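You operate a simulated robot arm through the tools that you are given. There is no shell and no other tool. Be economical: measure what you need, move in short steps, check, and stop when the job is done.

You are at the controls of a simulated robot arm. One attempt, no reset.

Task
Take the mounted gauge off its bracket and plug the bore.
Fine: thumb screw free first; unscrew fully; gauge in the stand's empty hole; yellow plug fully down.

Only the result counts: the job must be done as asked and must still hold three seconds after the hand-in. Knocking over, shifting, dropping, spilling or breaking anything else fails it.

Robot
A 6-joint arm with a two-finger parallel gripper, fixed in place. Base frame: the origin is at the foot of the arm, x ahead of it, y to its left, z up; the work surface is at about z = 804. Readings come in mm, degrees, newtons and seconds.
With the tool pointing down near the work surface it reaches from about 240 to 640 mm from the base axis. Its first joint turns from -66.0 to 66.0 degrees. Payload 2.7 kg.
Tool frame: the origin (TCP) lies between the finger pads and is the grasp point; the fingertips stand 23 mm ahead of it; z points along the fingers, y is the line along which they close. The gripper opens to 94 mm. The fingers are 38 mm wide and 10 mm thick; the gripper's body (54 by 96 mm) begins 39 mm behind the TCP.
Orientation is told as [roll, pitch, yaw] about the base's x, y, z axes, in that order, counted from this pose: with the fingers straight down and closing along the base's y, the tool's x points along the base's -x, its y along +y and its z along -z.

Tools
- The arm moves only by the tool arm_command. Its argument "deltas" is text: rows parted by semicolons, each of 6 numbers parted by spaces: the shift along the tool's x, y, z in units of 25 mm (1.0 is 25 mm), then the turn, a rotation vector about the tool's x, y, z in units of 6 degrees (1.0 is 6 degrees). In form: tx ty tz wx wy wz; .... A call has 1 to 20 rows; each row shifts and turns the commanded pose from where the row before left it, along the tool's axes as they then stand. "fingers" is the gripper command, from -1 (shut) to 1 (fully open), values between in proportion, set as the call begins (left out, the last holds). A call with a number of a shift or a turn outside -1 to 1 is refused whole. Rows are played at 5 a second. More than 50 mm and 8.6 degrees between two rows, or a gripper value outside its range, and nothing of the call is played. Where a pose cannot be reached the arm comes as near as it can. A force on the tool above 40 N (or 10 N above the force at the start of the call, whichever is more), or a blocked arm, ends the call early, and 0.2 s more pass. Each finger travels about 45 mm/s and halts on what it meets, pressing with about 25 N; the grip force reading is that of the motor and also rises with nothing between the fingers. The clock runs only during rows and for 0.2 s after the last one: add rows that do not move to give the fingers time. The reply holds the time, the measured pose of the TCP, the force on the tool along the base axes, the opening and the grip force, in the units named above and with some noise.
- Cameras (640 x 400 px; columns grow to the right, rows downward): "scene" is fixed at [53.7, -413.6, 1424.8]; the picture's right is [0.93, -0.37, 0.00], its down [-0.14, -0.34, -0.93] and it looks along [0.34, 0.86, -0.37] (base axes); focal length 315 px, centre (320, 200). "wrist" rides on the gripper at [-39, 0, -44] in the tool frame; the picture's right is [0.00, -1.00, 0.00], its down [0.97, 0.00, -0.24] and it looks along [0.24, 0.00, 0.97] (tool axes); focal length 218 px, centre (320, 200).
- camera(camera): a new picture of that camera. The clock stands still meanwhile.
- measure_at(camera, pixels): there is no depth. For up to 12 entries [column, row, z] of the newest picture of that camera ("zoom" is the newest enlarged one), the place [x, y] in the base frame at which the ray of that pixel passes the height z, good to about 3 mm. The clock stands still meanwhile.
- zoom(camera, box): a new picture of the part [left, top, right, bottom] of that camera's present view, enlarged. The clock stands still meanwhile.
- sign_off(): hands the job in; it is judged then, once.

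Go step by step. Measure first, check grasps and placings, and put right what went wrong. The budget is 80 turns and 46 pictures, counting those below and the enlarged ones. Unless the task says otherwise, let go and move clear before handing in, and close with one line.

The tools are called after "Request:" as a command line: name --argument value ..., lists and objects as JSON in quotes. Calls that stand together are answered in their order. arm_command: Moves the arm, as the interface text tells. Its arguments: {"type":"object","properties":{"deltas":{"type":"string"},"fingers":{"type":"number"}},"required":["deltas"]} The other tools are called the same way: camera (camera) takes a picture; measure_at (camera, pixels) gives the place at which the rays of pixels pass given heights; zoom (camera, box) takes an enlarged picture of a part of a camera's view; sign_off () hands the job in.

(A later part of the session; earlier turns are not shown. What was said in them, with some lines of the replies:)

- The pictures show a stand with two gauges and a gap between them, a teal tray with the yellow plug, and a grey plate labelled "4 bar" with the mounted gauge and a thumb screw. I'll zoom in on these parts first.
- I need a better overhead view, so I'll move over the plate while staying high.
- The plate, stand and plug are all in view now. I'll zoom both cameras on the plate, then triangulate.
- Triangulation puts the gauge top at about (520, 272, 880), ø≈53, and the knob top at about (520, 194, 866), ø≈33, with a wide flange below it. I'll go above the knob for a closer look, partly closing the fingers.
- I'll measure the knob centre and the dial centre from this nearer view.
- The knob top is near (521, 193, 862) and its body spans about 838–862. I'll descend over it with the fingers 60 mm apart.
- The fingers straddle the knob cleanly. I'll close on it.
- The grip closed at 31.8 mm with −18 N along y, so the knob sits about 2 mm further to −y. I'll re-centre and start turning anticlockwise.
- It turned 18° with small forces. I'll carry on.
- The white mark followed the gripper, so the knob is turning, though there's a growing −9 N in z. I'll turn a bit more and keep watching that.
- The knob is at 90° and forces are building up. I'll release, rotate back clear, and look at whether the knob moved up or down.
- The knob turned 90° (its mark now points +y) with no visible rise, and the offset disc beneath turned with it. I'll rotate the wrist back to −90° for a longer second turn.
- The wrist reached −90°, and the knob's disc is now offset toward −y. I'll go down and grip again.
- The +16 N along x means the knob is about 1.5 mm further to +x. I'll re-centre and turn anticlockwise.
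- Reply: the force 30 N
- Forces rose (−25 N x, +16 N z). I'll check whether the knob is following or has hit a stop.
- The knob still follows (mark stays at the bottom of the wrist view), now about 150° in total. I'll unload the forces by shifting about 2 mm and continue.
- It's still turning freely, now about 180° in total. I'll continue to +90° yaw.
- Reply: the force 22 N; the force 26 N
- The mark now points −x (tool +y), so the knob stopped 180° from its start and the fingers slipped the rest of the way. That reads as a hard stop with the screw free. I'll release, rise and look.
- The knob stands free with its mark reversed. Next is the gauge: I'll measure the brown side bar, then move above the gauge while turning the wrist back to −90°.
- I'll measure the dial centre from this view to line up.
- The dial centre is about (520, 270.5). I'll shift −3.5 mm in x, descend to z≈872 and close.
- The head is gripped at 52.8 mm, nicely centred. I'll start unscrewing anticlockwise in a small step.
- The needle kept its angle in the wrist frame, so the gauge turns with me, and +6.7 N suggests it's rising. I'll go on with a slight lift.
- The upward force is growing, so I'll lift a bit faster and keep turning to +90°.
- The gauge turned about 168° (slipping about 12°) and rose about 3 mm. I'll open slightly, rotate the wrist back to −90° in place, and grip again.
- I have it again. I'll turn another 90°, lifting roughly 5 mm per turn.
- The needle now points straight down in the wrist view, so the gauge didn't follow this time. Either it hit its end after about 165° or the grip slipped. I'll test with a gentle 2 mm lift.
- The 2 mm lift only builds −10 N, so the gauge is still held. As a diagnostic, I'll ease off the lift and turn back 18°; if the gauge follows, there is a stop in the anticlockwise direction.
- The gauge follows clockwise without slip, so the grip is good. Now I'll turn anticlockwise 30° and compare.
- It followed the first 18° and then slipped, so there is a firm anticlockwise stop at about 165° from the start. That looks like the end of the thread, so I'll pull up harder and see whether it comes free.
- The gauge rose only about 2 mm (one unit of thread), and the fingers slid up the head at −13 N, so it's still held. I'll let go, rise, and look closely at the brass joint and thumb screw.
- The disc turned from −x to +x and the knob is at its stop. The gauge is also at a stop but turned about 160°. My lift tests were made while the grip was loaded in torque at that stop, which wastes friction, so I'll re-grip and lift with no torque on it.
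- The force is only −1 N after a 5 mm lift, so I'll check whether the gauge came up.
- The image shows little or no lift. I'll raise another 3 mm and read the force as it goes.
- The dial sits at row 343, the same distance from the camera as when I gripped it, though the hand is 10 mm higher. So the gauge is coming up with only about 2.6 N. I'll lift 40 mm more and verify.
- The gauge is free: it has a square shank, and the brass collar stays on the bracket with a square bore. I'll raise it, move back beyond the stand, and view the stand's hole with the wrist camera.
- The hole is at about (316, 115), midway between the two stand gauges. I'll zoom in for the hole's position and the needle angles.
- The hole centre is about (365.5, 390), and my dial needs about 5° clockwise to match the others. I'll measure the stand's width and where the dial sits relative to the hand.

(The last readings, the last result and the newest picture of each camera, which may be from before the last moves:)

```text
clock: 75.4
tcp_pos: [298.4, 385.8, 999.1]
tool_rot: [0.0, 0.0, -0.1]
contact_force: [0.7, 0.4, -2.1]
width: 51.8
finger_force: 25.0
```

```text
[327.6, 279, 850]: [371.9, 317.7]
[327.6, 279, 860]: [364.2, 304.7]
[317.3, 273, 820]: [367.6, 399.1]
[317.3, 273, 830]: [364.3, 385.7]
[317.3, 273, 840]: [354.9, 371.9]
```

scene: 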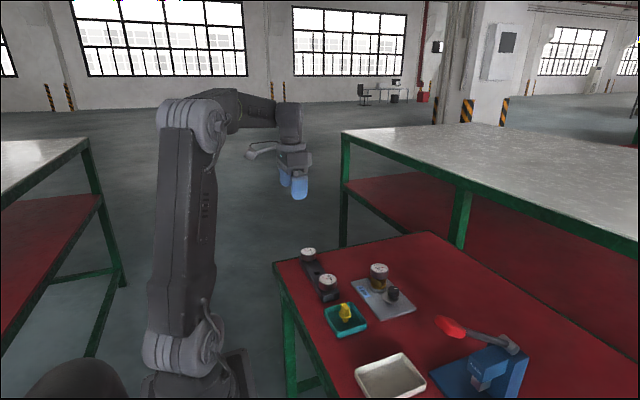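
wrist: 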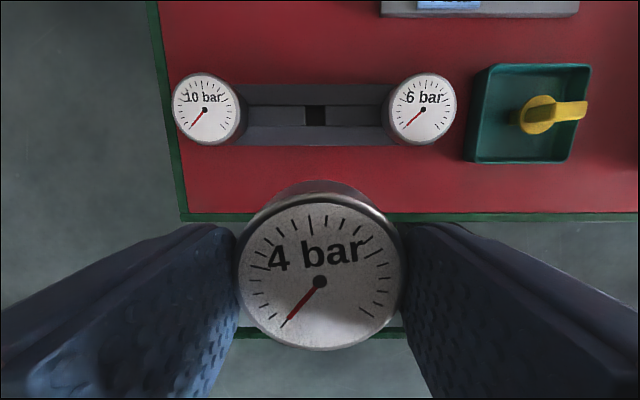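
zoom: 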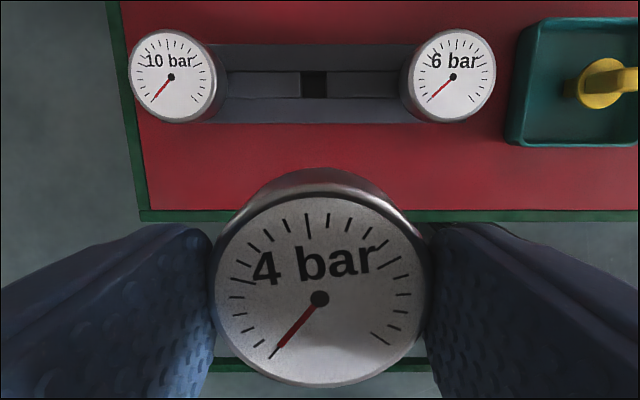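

The dial's apparent size says it sits about 18 mm below the TCP now, so it slid down in the fingers during the lift. I'll check that by measuring its edges at other heights.

Request:
measure_at --camera "wrist" --pixels '[[320, 281, 980], [238, 276, 980], [401, 276, 980], [320, 281, 984], [320, 281, 976], [238, 276, 976], [401, 276, 976], [320, 276, 980], [320, 203, 980], [320, 351, 980]]'

Request:
zoom --camera "scene" --box '[240, 170, 340, 300]'

```text
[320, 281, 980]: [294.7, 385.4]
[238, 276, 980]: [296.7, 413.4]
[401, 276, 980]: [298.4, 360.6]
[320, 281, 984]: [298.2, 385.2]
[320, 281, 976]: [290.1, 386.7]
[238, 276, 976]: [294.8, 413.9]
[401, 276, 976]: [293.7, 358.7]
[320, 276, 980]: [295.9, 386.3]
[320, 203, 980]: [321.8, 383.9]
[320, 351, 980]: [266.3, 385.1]
```

```text
3.08 times, centred on (290, 235) of scene
```

zoom: 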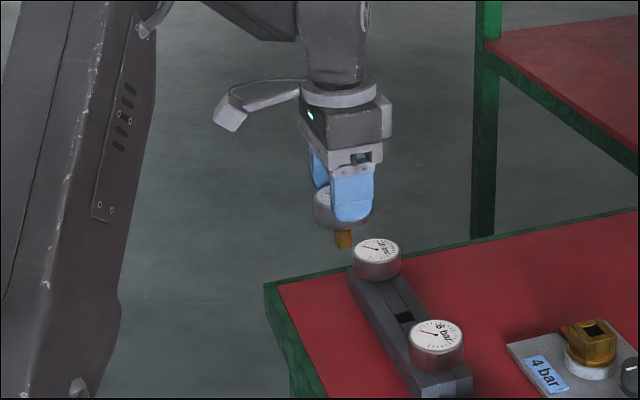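

The gauge hangs lower in the fingers (dial top about 18 mm below the TCP), still upright, with about 19 mm of shank showing. That's fine for inserting. I'll rotate about 5° clockwise and move gently to above the hole.

Request:
arm_command --deltas "0 0 0 0 0 0.45;0 0 0 0 0 0.45;-0.44 0.08 0 0 0 0;-0.44 0.05 0 0 0 0;-0.44 0.05 0 0 0 0;-0.44 0.05 0 0 0 0;-0.44 0.05 0 0 0 0;-0.44 0.05 0 0 0 0;0 0 0 0 0 0;0 0 0.5 0 0 0;0 0 0.5 0 0 0;0 0 0.5 0 0 0;0 0 0.5 0 0 0;0 0 0.5 0 0 0;0 0 0.5 0 0 0;0 0 0.5 0 0 0;0 0 0.45 0 0 0;0 0 0 0 0 0"

Request:
zoom --camera "scene" --box '[280, 225, 360, 305]'

```text
clock: 79.2
tcp_pos: [365.6, 386.4, 900.1]
tool_rot: [0.0, 0.0, -5.3]
contact_force: [0.0, 0.9, -1.9]
width: 51.6
finger_force: 24.7
```

```text
5.00 times, centred on (320, 265) of scene
```

zoom: 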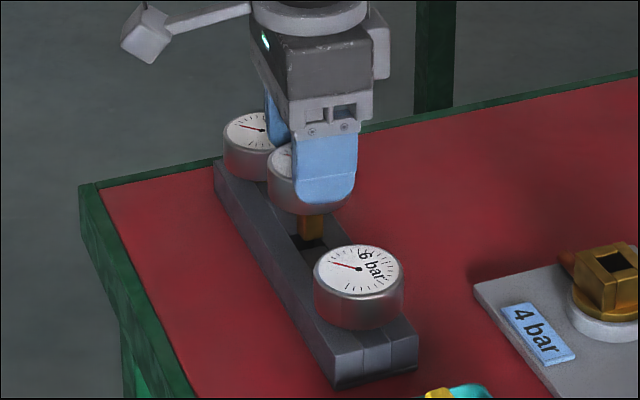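

The shank is right above the hole; y reads 386.4, so I'll shift +3.5 mm and lower slowly while watching the force.

Request:
arm_command --deltas "0.01 0.14 0 0 0 0;0 0 0.1 0 0 0;0 0 0.1 0 0 0;0 0 0.1 0 0 0;0 0 0.1 0 0 0;0 0 0.1 0 0 0;0 0 0 0 0 0"

```text
clock: 80.8
tcp_pos: [366.3, 391.0, 887.1]
tool_rot: [0.0, 0.0, -5.4]
contact_force: [-2.4, 0.2, -1.0]
width: 51.5
finger_force: 25.2
```

It's entering, with only −2.4 N in x. I'll shift 1 mm to −x and lower further.

Request:
arm_command --deltas "0.04 0 0.1 0 0 0;0 0 0.1 0 0 0;0 0 0.1 0 0 0;0 0 0.1 0 0 0;0 0 0.1 0 0 0;0 0 0 0 0 0"

Request:
zoom --camera "scene" --box '[280, 225, 360, 305]'

```text
clock: 82.2
tcp_pos: [366.4, 391.2, 875.1]
tool_rot: [0.0, 0.0, -5.4]
contact_force: [0.0, -0.6, -0.6]
width: 51.6
finger_force: 24.6
```

```text
5.00 times, centred on (320, 265) of scene
```

zoom: 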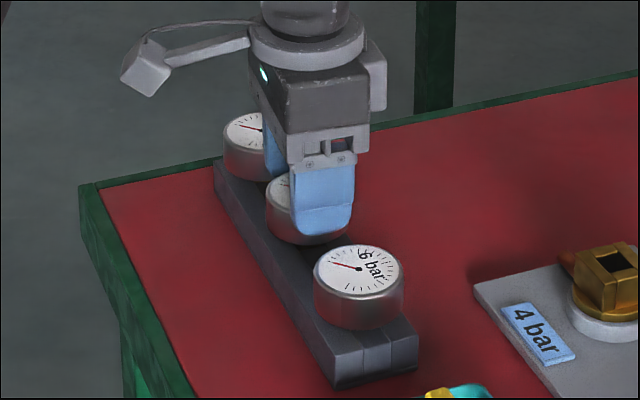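

The shank is in the hole and the head is almost on the stand. I'll lower until contact force shows.

Request:
arm_command --deltas "0 0 0.06 0 0 0;0 0 0.06 0 0 0;0 0 0 0 0 0"

```text
clock: 83.0
tcp_pos: [366.3, 391.6, 872.9]
tool_rot: [0.0, 0.1, -5.4]
contact_force: [-0.9, 0.0, -1.3]
width: 51.6
finger_force: 24.6
```

Request:
arm_command --deltas "0 0 0.06 0 0 0;0 0 0.06 0 0 0;0 0 0 0 0 0"

Request:
arm_command --deltas "0 0 0.06 0 0 0;0 0 0.06 0 0 0;0 0 0 0 0 0"

```text
clock: 83.8
tcp_pos: [366.2, 391.1, 871.8]
tool_rot: [0.2, -0.2, -5.5]
contact_force: [-1.3, -2.7, 19.9]
width: 52.2
finger_force: 25.0
```

```text
clock: 84.6
tcp_pos: [366.0, 388.8, 867.2]
tool_rot: [0.1, -0.4, -5.5]
contact_force: [4.8, 4.5, 19.2]
width: 52.1
finger_force: 24.5
```

It met the stand at +20 N, so it's seated. I'll open moderately (clear of the neighbours), rise and check.

Request:
arm_command --deltas "0 0 0 0 0 0;0 0 0 0 0 0;0 0 0 0 0 0;0 0 -0.4 0 0 0;0 0 -0.8 0 0 0;0 0 -1 0 0 0;0 0 -1 0 0 0;0 0 -1 0 0 0;0 0 0 0 0 0" --fingers 0.43

Request:
zoom --camera "scene" --box '[290, 235, 410, 325]'

```text
clock: 86.6
tcp_pos: [365.9, 391.0, 972.1]
tool_rot: [0.0, 0.0, -5.4]
contact_force: [0.2, 0.7, -0.2]
width: 66.9
finger_force: 0.0
```

```text
4.44 times, centred on (350, 280) of scene
```

zoom: 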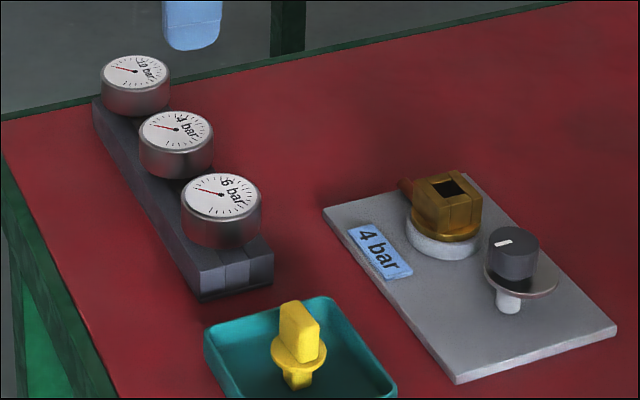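

The 4 bar gauge sits seated and in line on the stand. Now the plug: I'll move to a place where the wrist camera sees both the plug and the square bore.

Request:
arm_command --deltas "0 0 -0.55 0 0 -0.45;0 0 -0.55 0 0 -0.45;-0.42 -0.92 0 0 0 0;-0.42 -0.92 0 0 0 0;-0.42 -0.92 0 0 0 0;-0.42 -0.92 0 0 0 0;-0.42 -0.92 0 0 0 0;-0.42 -0.92 0 0 0 0;-0.42 -0.92 0 0 0 0;0 0 0 0 0 0"

Request:
zoom --camera "wrist" --box '[240, 60, 430, 300]'

```text
clock: 88.8
tcp_pos: [438.8, 227.6, 998.9]
tool_rot: [0.0, -0.1, 0.0]
contact_force: [-0.6, -0.5, -0.6]
width: 67.2
finger_force: 0.1
```

```text
1.67 times, centred on (335, 180) of wrist
```

zoom: 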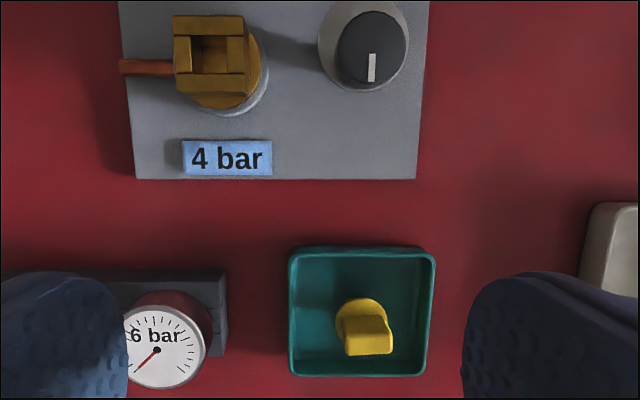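

The bore looks square to the base axes, and the blade's long side lies along y. I'll triangulate the plug and the bore from both cameras.

Request:
measure_at --camera "zoom" --pixels '[[369, 346, 840], [369, 346, 850], [369, 346, 860], [362, 322, 825], [347, 346, 850], [392, 346, 850], [369, 336, 850], [369, 355, 850], [211, 57, 850], [211, 57, 860], [190, 57, 855], [232, 57, 855]]'

Request:
measure_at --camera "scene" --pixels '[[345.3, 304.3, 840], [345.3, 304.3, 850], [345.3, 304.3, 860], [379, 277.5, 850], [379, 277.5, 860], [379, 277.5, 845]]'

```text
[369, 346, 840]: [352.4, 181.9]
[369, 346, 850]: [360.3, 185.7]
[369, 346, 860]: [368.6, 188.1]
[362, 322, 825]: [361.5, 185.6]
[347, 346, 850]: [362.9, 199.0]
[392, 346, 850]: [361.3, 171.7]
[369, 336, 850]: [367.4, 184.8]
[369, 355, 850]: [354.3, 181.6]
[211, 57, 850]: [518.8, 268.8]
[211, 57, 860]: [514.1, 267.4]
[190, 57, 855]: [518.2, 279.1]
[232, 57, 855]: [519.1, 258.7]
```

```text
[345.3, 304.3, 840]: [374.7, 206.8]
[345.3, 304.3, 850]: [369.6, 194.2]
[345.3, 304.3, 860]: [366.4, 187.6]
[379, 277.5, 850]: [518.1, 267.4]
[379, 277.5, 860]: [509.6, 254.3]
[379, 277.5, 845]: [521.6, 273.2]
```

The plug's blade top is at about (366, 187, 859), 27 mm along y by 13 mm along x. I'll go above it with the fingers turned to close along x, 45 mm apart.

Request:
arm_command --deltas "0.733 -0.405 0 0 0 0;0.733 -0.405 0 0 0 0;0.733 -0.405 0 0 0 0;0.733 -0.405 0 0 0 0;0 0 0 0 0 -1;0 0 0 0 0 -1;0 0 0 0 0 -1;0 0 0 0 0 -1;0 0 0 0 0 -1;0 0 0 0 0 -1;0 0 0 0 0 -1;0 0 0 0 0 -1;0 0 0 0 0 -1;0 0 0 0 0 -1;0 0 0 0 0 -1;0 0 0 0 0 -1;0 0 0 0 0 -1;0 0 0 0 0 -1;0 0 0 0 0 -1;0 0 0 0 0 0" --fingers -0.04

Request:
arm_command --deltas "0 0 0.9 0 0 0;0 0 0.9 0 0 0;0 0 0.9 0 0 0;0 0 0 0 0 0"

Request:
camera --camera "wrist"

```text
clock: 93.0
tcp_pos: [366.7, 188.2, 999.8]
tool_rot: [-0.1, 0.0, 90.1]
contact_force: [-0.3, 0.7, 0.1]
width: 45.1
finger_force: 0.0
```

```text
clock: 94.0
tcp_pos: [365.7, 187.8, 932.3]
tool_rot: [0.1, -0.1, 90.1]
contact_force: [-0.2, 0.6, 0.8]
width: 45.1
finger_force: 0.2
```

```text
3 pictures are left
```

wrist: 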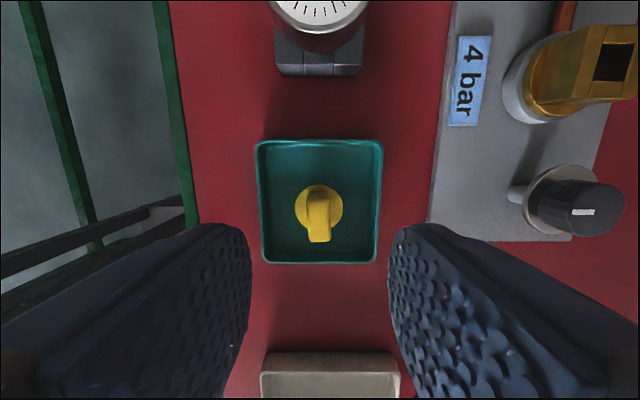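

The blade is centred between the fingers (column ≈319). I'll measure its place along y before going down.

Request:
measure_at --camera "wrist" --pixels '[[319, 208, 825], [319, 208, 832], [318, 192, 858], [320, 242, 858], [319, 228, 858]]'

```text
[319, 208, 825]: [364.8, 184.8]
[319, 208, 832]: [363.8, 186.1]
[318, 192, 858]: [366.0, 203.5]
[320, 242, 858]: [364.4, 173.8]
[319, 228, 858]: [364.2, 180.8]
```

The plug centre is about (364.8, 186). I'll shift slightly, go down to TCP z≈855, and close.

Request:
arm_command --deltas "0.07 0.02 0.9 0 0 0;0 0 0.9 0 0 0;0 0 0.9 0 0 0;0 0 0.38 0 0 0;0 0 0 0 0 0"

Request:
arm_command --deltas "0 0 0 0 0 0;0 0 0 0 0 0;0 0 0 0 0 0;0 0 0 0 0 0;0 0 0 0 0 0" --fingers -1

```text
clock: 95.2
tcp_pos: [365.2, 187.0, 854.9]
tool_rot: [0.1, 0.0, 89.9]
contact_force: [-0.5, -0.2, 0.0]
width: 45.2
finger_force: 0.0
```

```text
clock: 96.4
tcp_pos: [365.5, 188.1, 855.4]
tool_rot: [0.0, 0.1, 90.0]
contact_force: [0.1, -0.3, 0.6]
width: 13.0
finger_force: 24.7
```

The blade is held at 13.0 mm. I'll lift gently, then carry it over to the bore.

Request:
arm_command --deltas "0 0 -0.1 0 0 0;0 0 -0.2 0 0 0;0 0 -0.3 0 0 0;0 0 -0.4 0 0 0;0 0 -0.5 0 0 0;0 0 -0.5 0 0 0;0 0 -0.5 0 0 0;0 0 -0.5 0 0 0;0 0 -0.5 0 0 0;0 0 0 0 0 0"

Request:
arm_command --deltas "-0.28 -0.513 0 0 0 0;-0.28 -0.513 0 0 0 0;-0.28 -0.513 0 0 0 0;-0.28 -0.513 0 0 0 0;-0.28 -0.513 0 0 0 0;-0.28 -0.513 0 0 0 0;-0.28 -0.513 0 0 0 0;-0.28 -0.513 0 0 0 0;-0.28 -0.513 0 0 0 0;-0.28 -0.513 0 0 0 0;-0.28 -0.513 0 0 0 0;-0.28 -0.513 0 0 0 0;0 0 0 0 0 0;0 0 0 0 0 0"

Request:
zoom --camera "scene" --box '[350, 240, 420, 300]'

```text
clock: 98.6
tcp_pos: [364.7, 187.4, 942.0]
tool_rot: [0.1, 0.0, 90.0]
contact_force: [-1.3, -1.2, 0.0]
width: 13.0
finger_force: 25.4
```

```text
clock: 101.6
tcp_pos: [518.3, 271.8, 942.4]
tool_rot: [0.0, 0.0, 90.1]
contact_force: [0.4, 0.2, 0.4]
width: 12.9
finger_force: 24.9
```

```text
6.67 times, centred on (385, 270) of scene
```

zoom: 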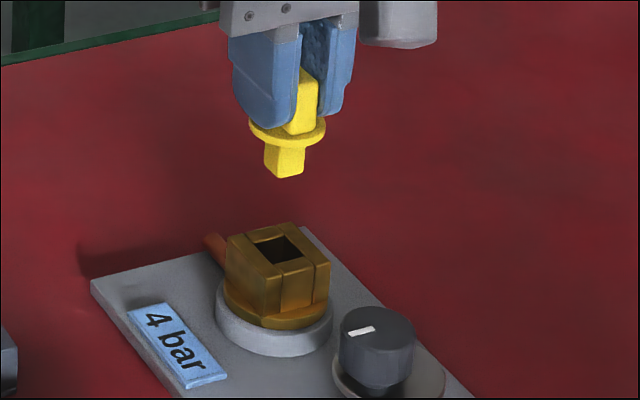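

The plug hangs upright and lines up with the bore (column 285 against 278, which is the expected perspective shift). I'll lower to just above it, then go slowly.

Request:
arm_command --deltas "0 0 0.5 0 0 0;0 0 0.5 0 0 0;0 0 0.5 0 0 0;0 0 0.2 0 0 0;0 0 0.1 0 0 0;0 0 0.1 0 0 0;0 0 0 0 0 0"

Request:
arm_command --deltas "0 0 0.08 0 0 0;0 0 0.08 0 0 0;0 0 0.08 0 0 0;0 0 0 0 0 0"

```text
clock: 103.2
tcp_pos: [518.0, 271.0, 893.0]
tool_rot: [0.1, -0.1, 90.0]
contact_force: [3.7, 0.2, -1.4]
width: 12.8
finger_force: 25.1
```

```text
clock: 104.2
tcp_pos: [518.7, 271.6, 888.7]
tool_rot: [-0.1, 0.0, 90.1]
contact_force: [3.4, 0.0, 1.0]
width: 13.0
finger_force: 24.9
```

The plug is entering, with a light +3.5 N from the −x wall. I'll shift +1 mm in x and continue.

Request:
arm_command --deltas "0 -0.045 0 0 0 0;0 0 0.08 0 0 0;0 0 0.08 0 0 0;0 0 0.08 0 0 0;0 0 0 0 0 0"

Request:
arm_command --deltas "0 0 0.06 0 0 0;0 0 0.06 0 0 0;0 0 0.06 0 0 0;0 0 0 0 0 0"

```text
clock: 105.4
tcp_pos: [518.7, 271.0, 883.2]
tool_rot: [0.0, 0.0, 89.9]
contact_force: [1.0, 1.1, -0.6]
width: 12.8
finger_force: 25.1
```

```text
clock: 106.4
tcp_pos: [519.5, 269.9, 877.9]
tool_rot: [0.0, -0.1, 90.0]
contact_force: [0.2, -0.2, -0.2]
width: 12.8
finger_force: 25.4
```

It's sliding in freely. I'll lower on until it seats.

Request:
arm_command --deltas "0 0 0.06 0 0 0;0 0 0.06 0 0 0;0 0 0 0 0 0"

Request:
arm_command --deltas "0 0 0.06 0 0 0;0 0 0.06 0 0 0;0 0 0 0 0 0"

Request:
arm_command --deltas "0 0 0.06 0 0 0;0 0 0.06 0 0 0;0 0 0 0 0 0"

```text
clock: 107.2
tcp_pos: [520.8, 271.6, 876.9]
tool_rot: [-0.3, -0.1, 90.1]
contact_force: [-4.4, -2.9, 14.4]
width: 12.8
finger_force: 25.5
```

```text
clock: 108.0
tcp_pos: [520.5, 270.8, 874.8]
tool_rot: [-0.3, -0.2, 90.0]
contact_force: [-0.4, 1.4, 24.6]
width: 13.3
finger_force: 24.9
```

```text
clock: 108.7
tcp_pos: [521.6, 271.1, 875.5]
tool_rot: [-0.4, -0.2, 90.0]
contact_force: [-1.1, -0.1, 3.3]
width: 12.9
finger_force: 25.2
stopped in row 3: the force on the tool passed its limit (the readings are from after the stop); the commanded pose is now the measured one
```

The force climbed to its limit at z≈875, where the flange should seat. I'll release, rise and look.

Request:
arm_command --deltas "0 0 0 0 0 0;0 0 0 0 0 0;0 0 0 0 0 0;0 0 -0.3 0 0 0;0 0 -0.8 0 0 0;0 0 -1 0 0 0;0 0 -1 0 0 0;0 0 0 0 0 0" --fingers -0.2

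Request:
zoom --camera "scene" --box '[300, 240, 420, 310]'

```text
clock: 110.5
tcp_pos: [521.1, 272.4, 950.6]
tool_rot: [-0.3, -0.1, 90.0]
contact_force: [0.3, 0.2, -0.2]
width: 37.6
finger_force: 0.1
```

```text
5.33 times, centred on (360, 275) of scene
```

zoom: 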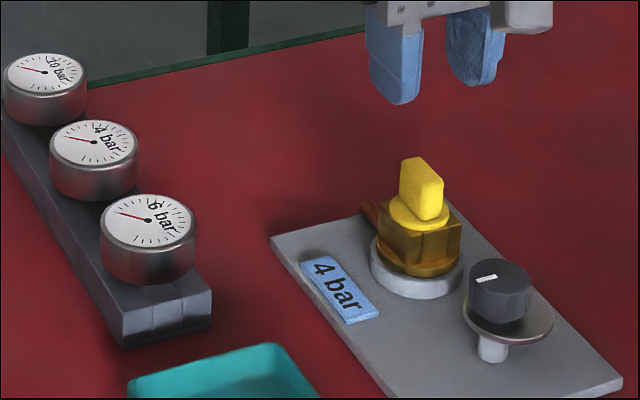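

The plug's flange sits on the brass collar and all three gauges are in line. To be sure it's fully down, I'll press lightly on the blade's top with closed fingers.

Request:
arm_command --deltas "0 0 0 0 0 0;0 0 0 0 0 0;0 0 0.5 0 0 0;0 0 0.5 0 0 0;0 0 0.5 0 0 0;0 0 0.2 0 0 0;0 0 0 0 0 0" --fingers -1

Request:
arm_command --deltas "0 0 0.06 0 0 0;0 0 0.06 0 0 0;0 0 0 0 0 0"

Request:
arm_command --deltas "0 0 0.05 0 0 0;0 0 0.05 0 0 0;0 0 0 0 0 0"

```text
clock: 112.1
tcp_pos: [519.8, 271.0, 909.9]
tool_rot: [-0.3, -0.1, 90.0]
contact_force: [0.4, -0.1, -0.2]
width: 0.0
finger_force: 24.4
```

```text
clock: 112.9
tcp_pos: [520.7, 270.2, 906.8]
tool_rot: [-0.3, -0.2, 90.0]
contact_force: [0.1, 0.3, -0.1]
width: 0.1
finger_force: 25.2
```

```text
clock: 113.7
tcp_pos: [520.6, 270.1, 903.3]
tool_rot: [-0.3, -0.2, 90.0]
contact_force: [-0.4, 0.5, 0.5]
width: 0.3
finger_force: 24.5
```

Request:
arm_command --deltas "0 0 0.05 0 0 0;0 0 0.05 0 0 0;0 0 0 0 0 0"

Request:
arm_command --deltas "0 0 0.03 0 0 0;0 0 0.03 0 0 0;0 0 0 0 0 0"

```text
clock: 114.5
tcp_pos: [521.4, 271.4, 901.8]
tool_rot: [-0.3, -0.2, 90.1]
contact_force: [-0.3, -0.1, 1.1]
width: 0.0
finger_force: 25.0
```

```text
clock: 115.3
tcp_pos: [520.8, 270.9, 900.1]
tool_rot: [-0.4, -0.2, 90.0]
contact_force: [-1.4, -2.4, 8.2]
width: 0.0
finger_force: 24.8
```

Contact has started at z≈900. I'll press another millimetre or so, then rise clear.

Request:
arm_command --deltas "0 0 0.03 0 0 0;0 0 0.02 0 0 0;0 0 0 0 0 0"

Request:
arm_command --deltas "0 0 -0.2 0 0 0;0 0 -0.8 0 0 0;0 0 -1 0 0 0;0 0 -1 0 0 0;0 0 -1 0 0 0;0 0 0 0 0 0"

Request:
zoom --camera "scene" --box '[300, 240, 420, 310]'

```text
clock: 116.1
tcp_pos: [521.9, 271.2, 900.8]
tool_rot: [-0.5, -0.2, 90.0]
contact_force: [-5.0, -1.8, 21.1]
width: 0.0
finger_force: 25.0
```

```text
clock: 117.5
tcp_pos: [519.8, 270.5, 997.4]
tool_rot: [-0.3, -0.1, 90.0]
contact_force: [-0.3, 0.6, 0.2]
width: 0.1
finger_force: 25.1
```

```text
5.33 times, centred on (360, 275) of scene
```

zoom: 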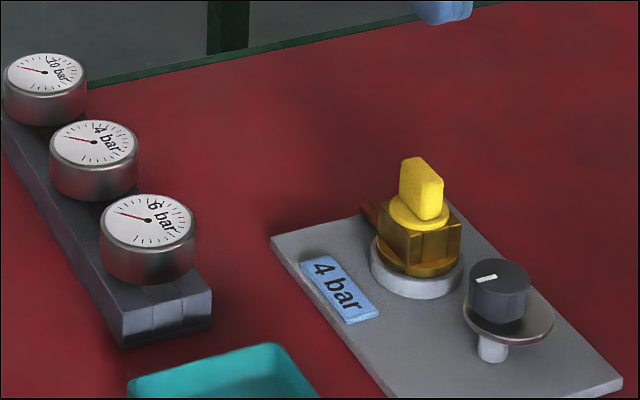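

The plug didn't move under 21 N, so it's fully down. The gauge is seated on the stand and the hand is clear, so I'm handing in.

Request:
sign_off

```text
The job is handed in.
```

I freed the thumb screw, unscrewed the 4 bar gauge to its stop and lifted it off, seated it in the stand's empty hole, and pressed the yellow plug fully down in the bore; the job is handed in.
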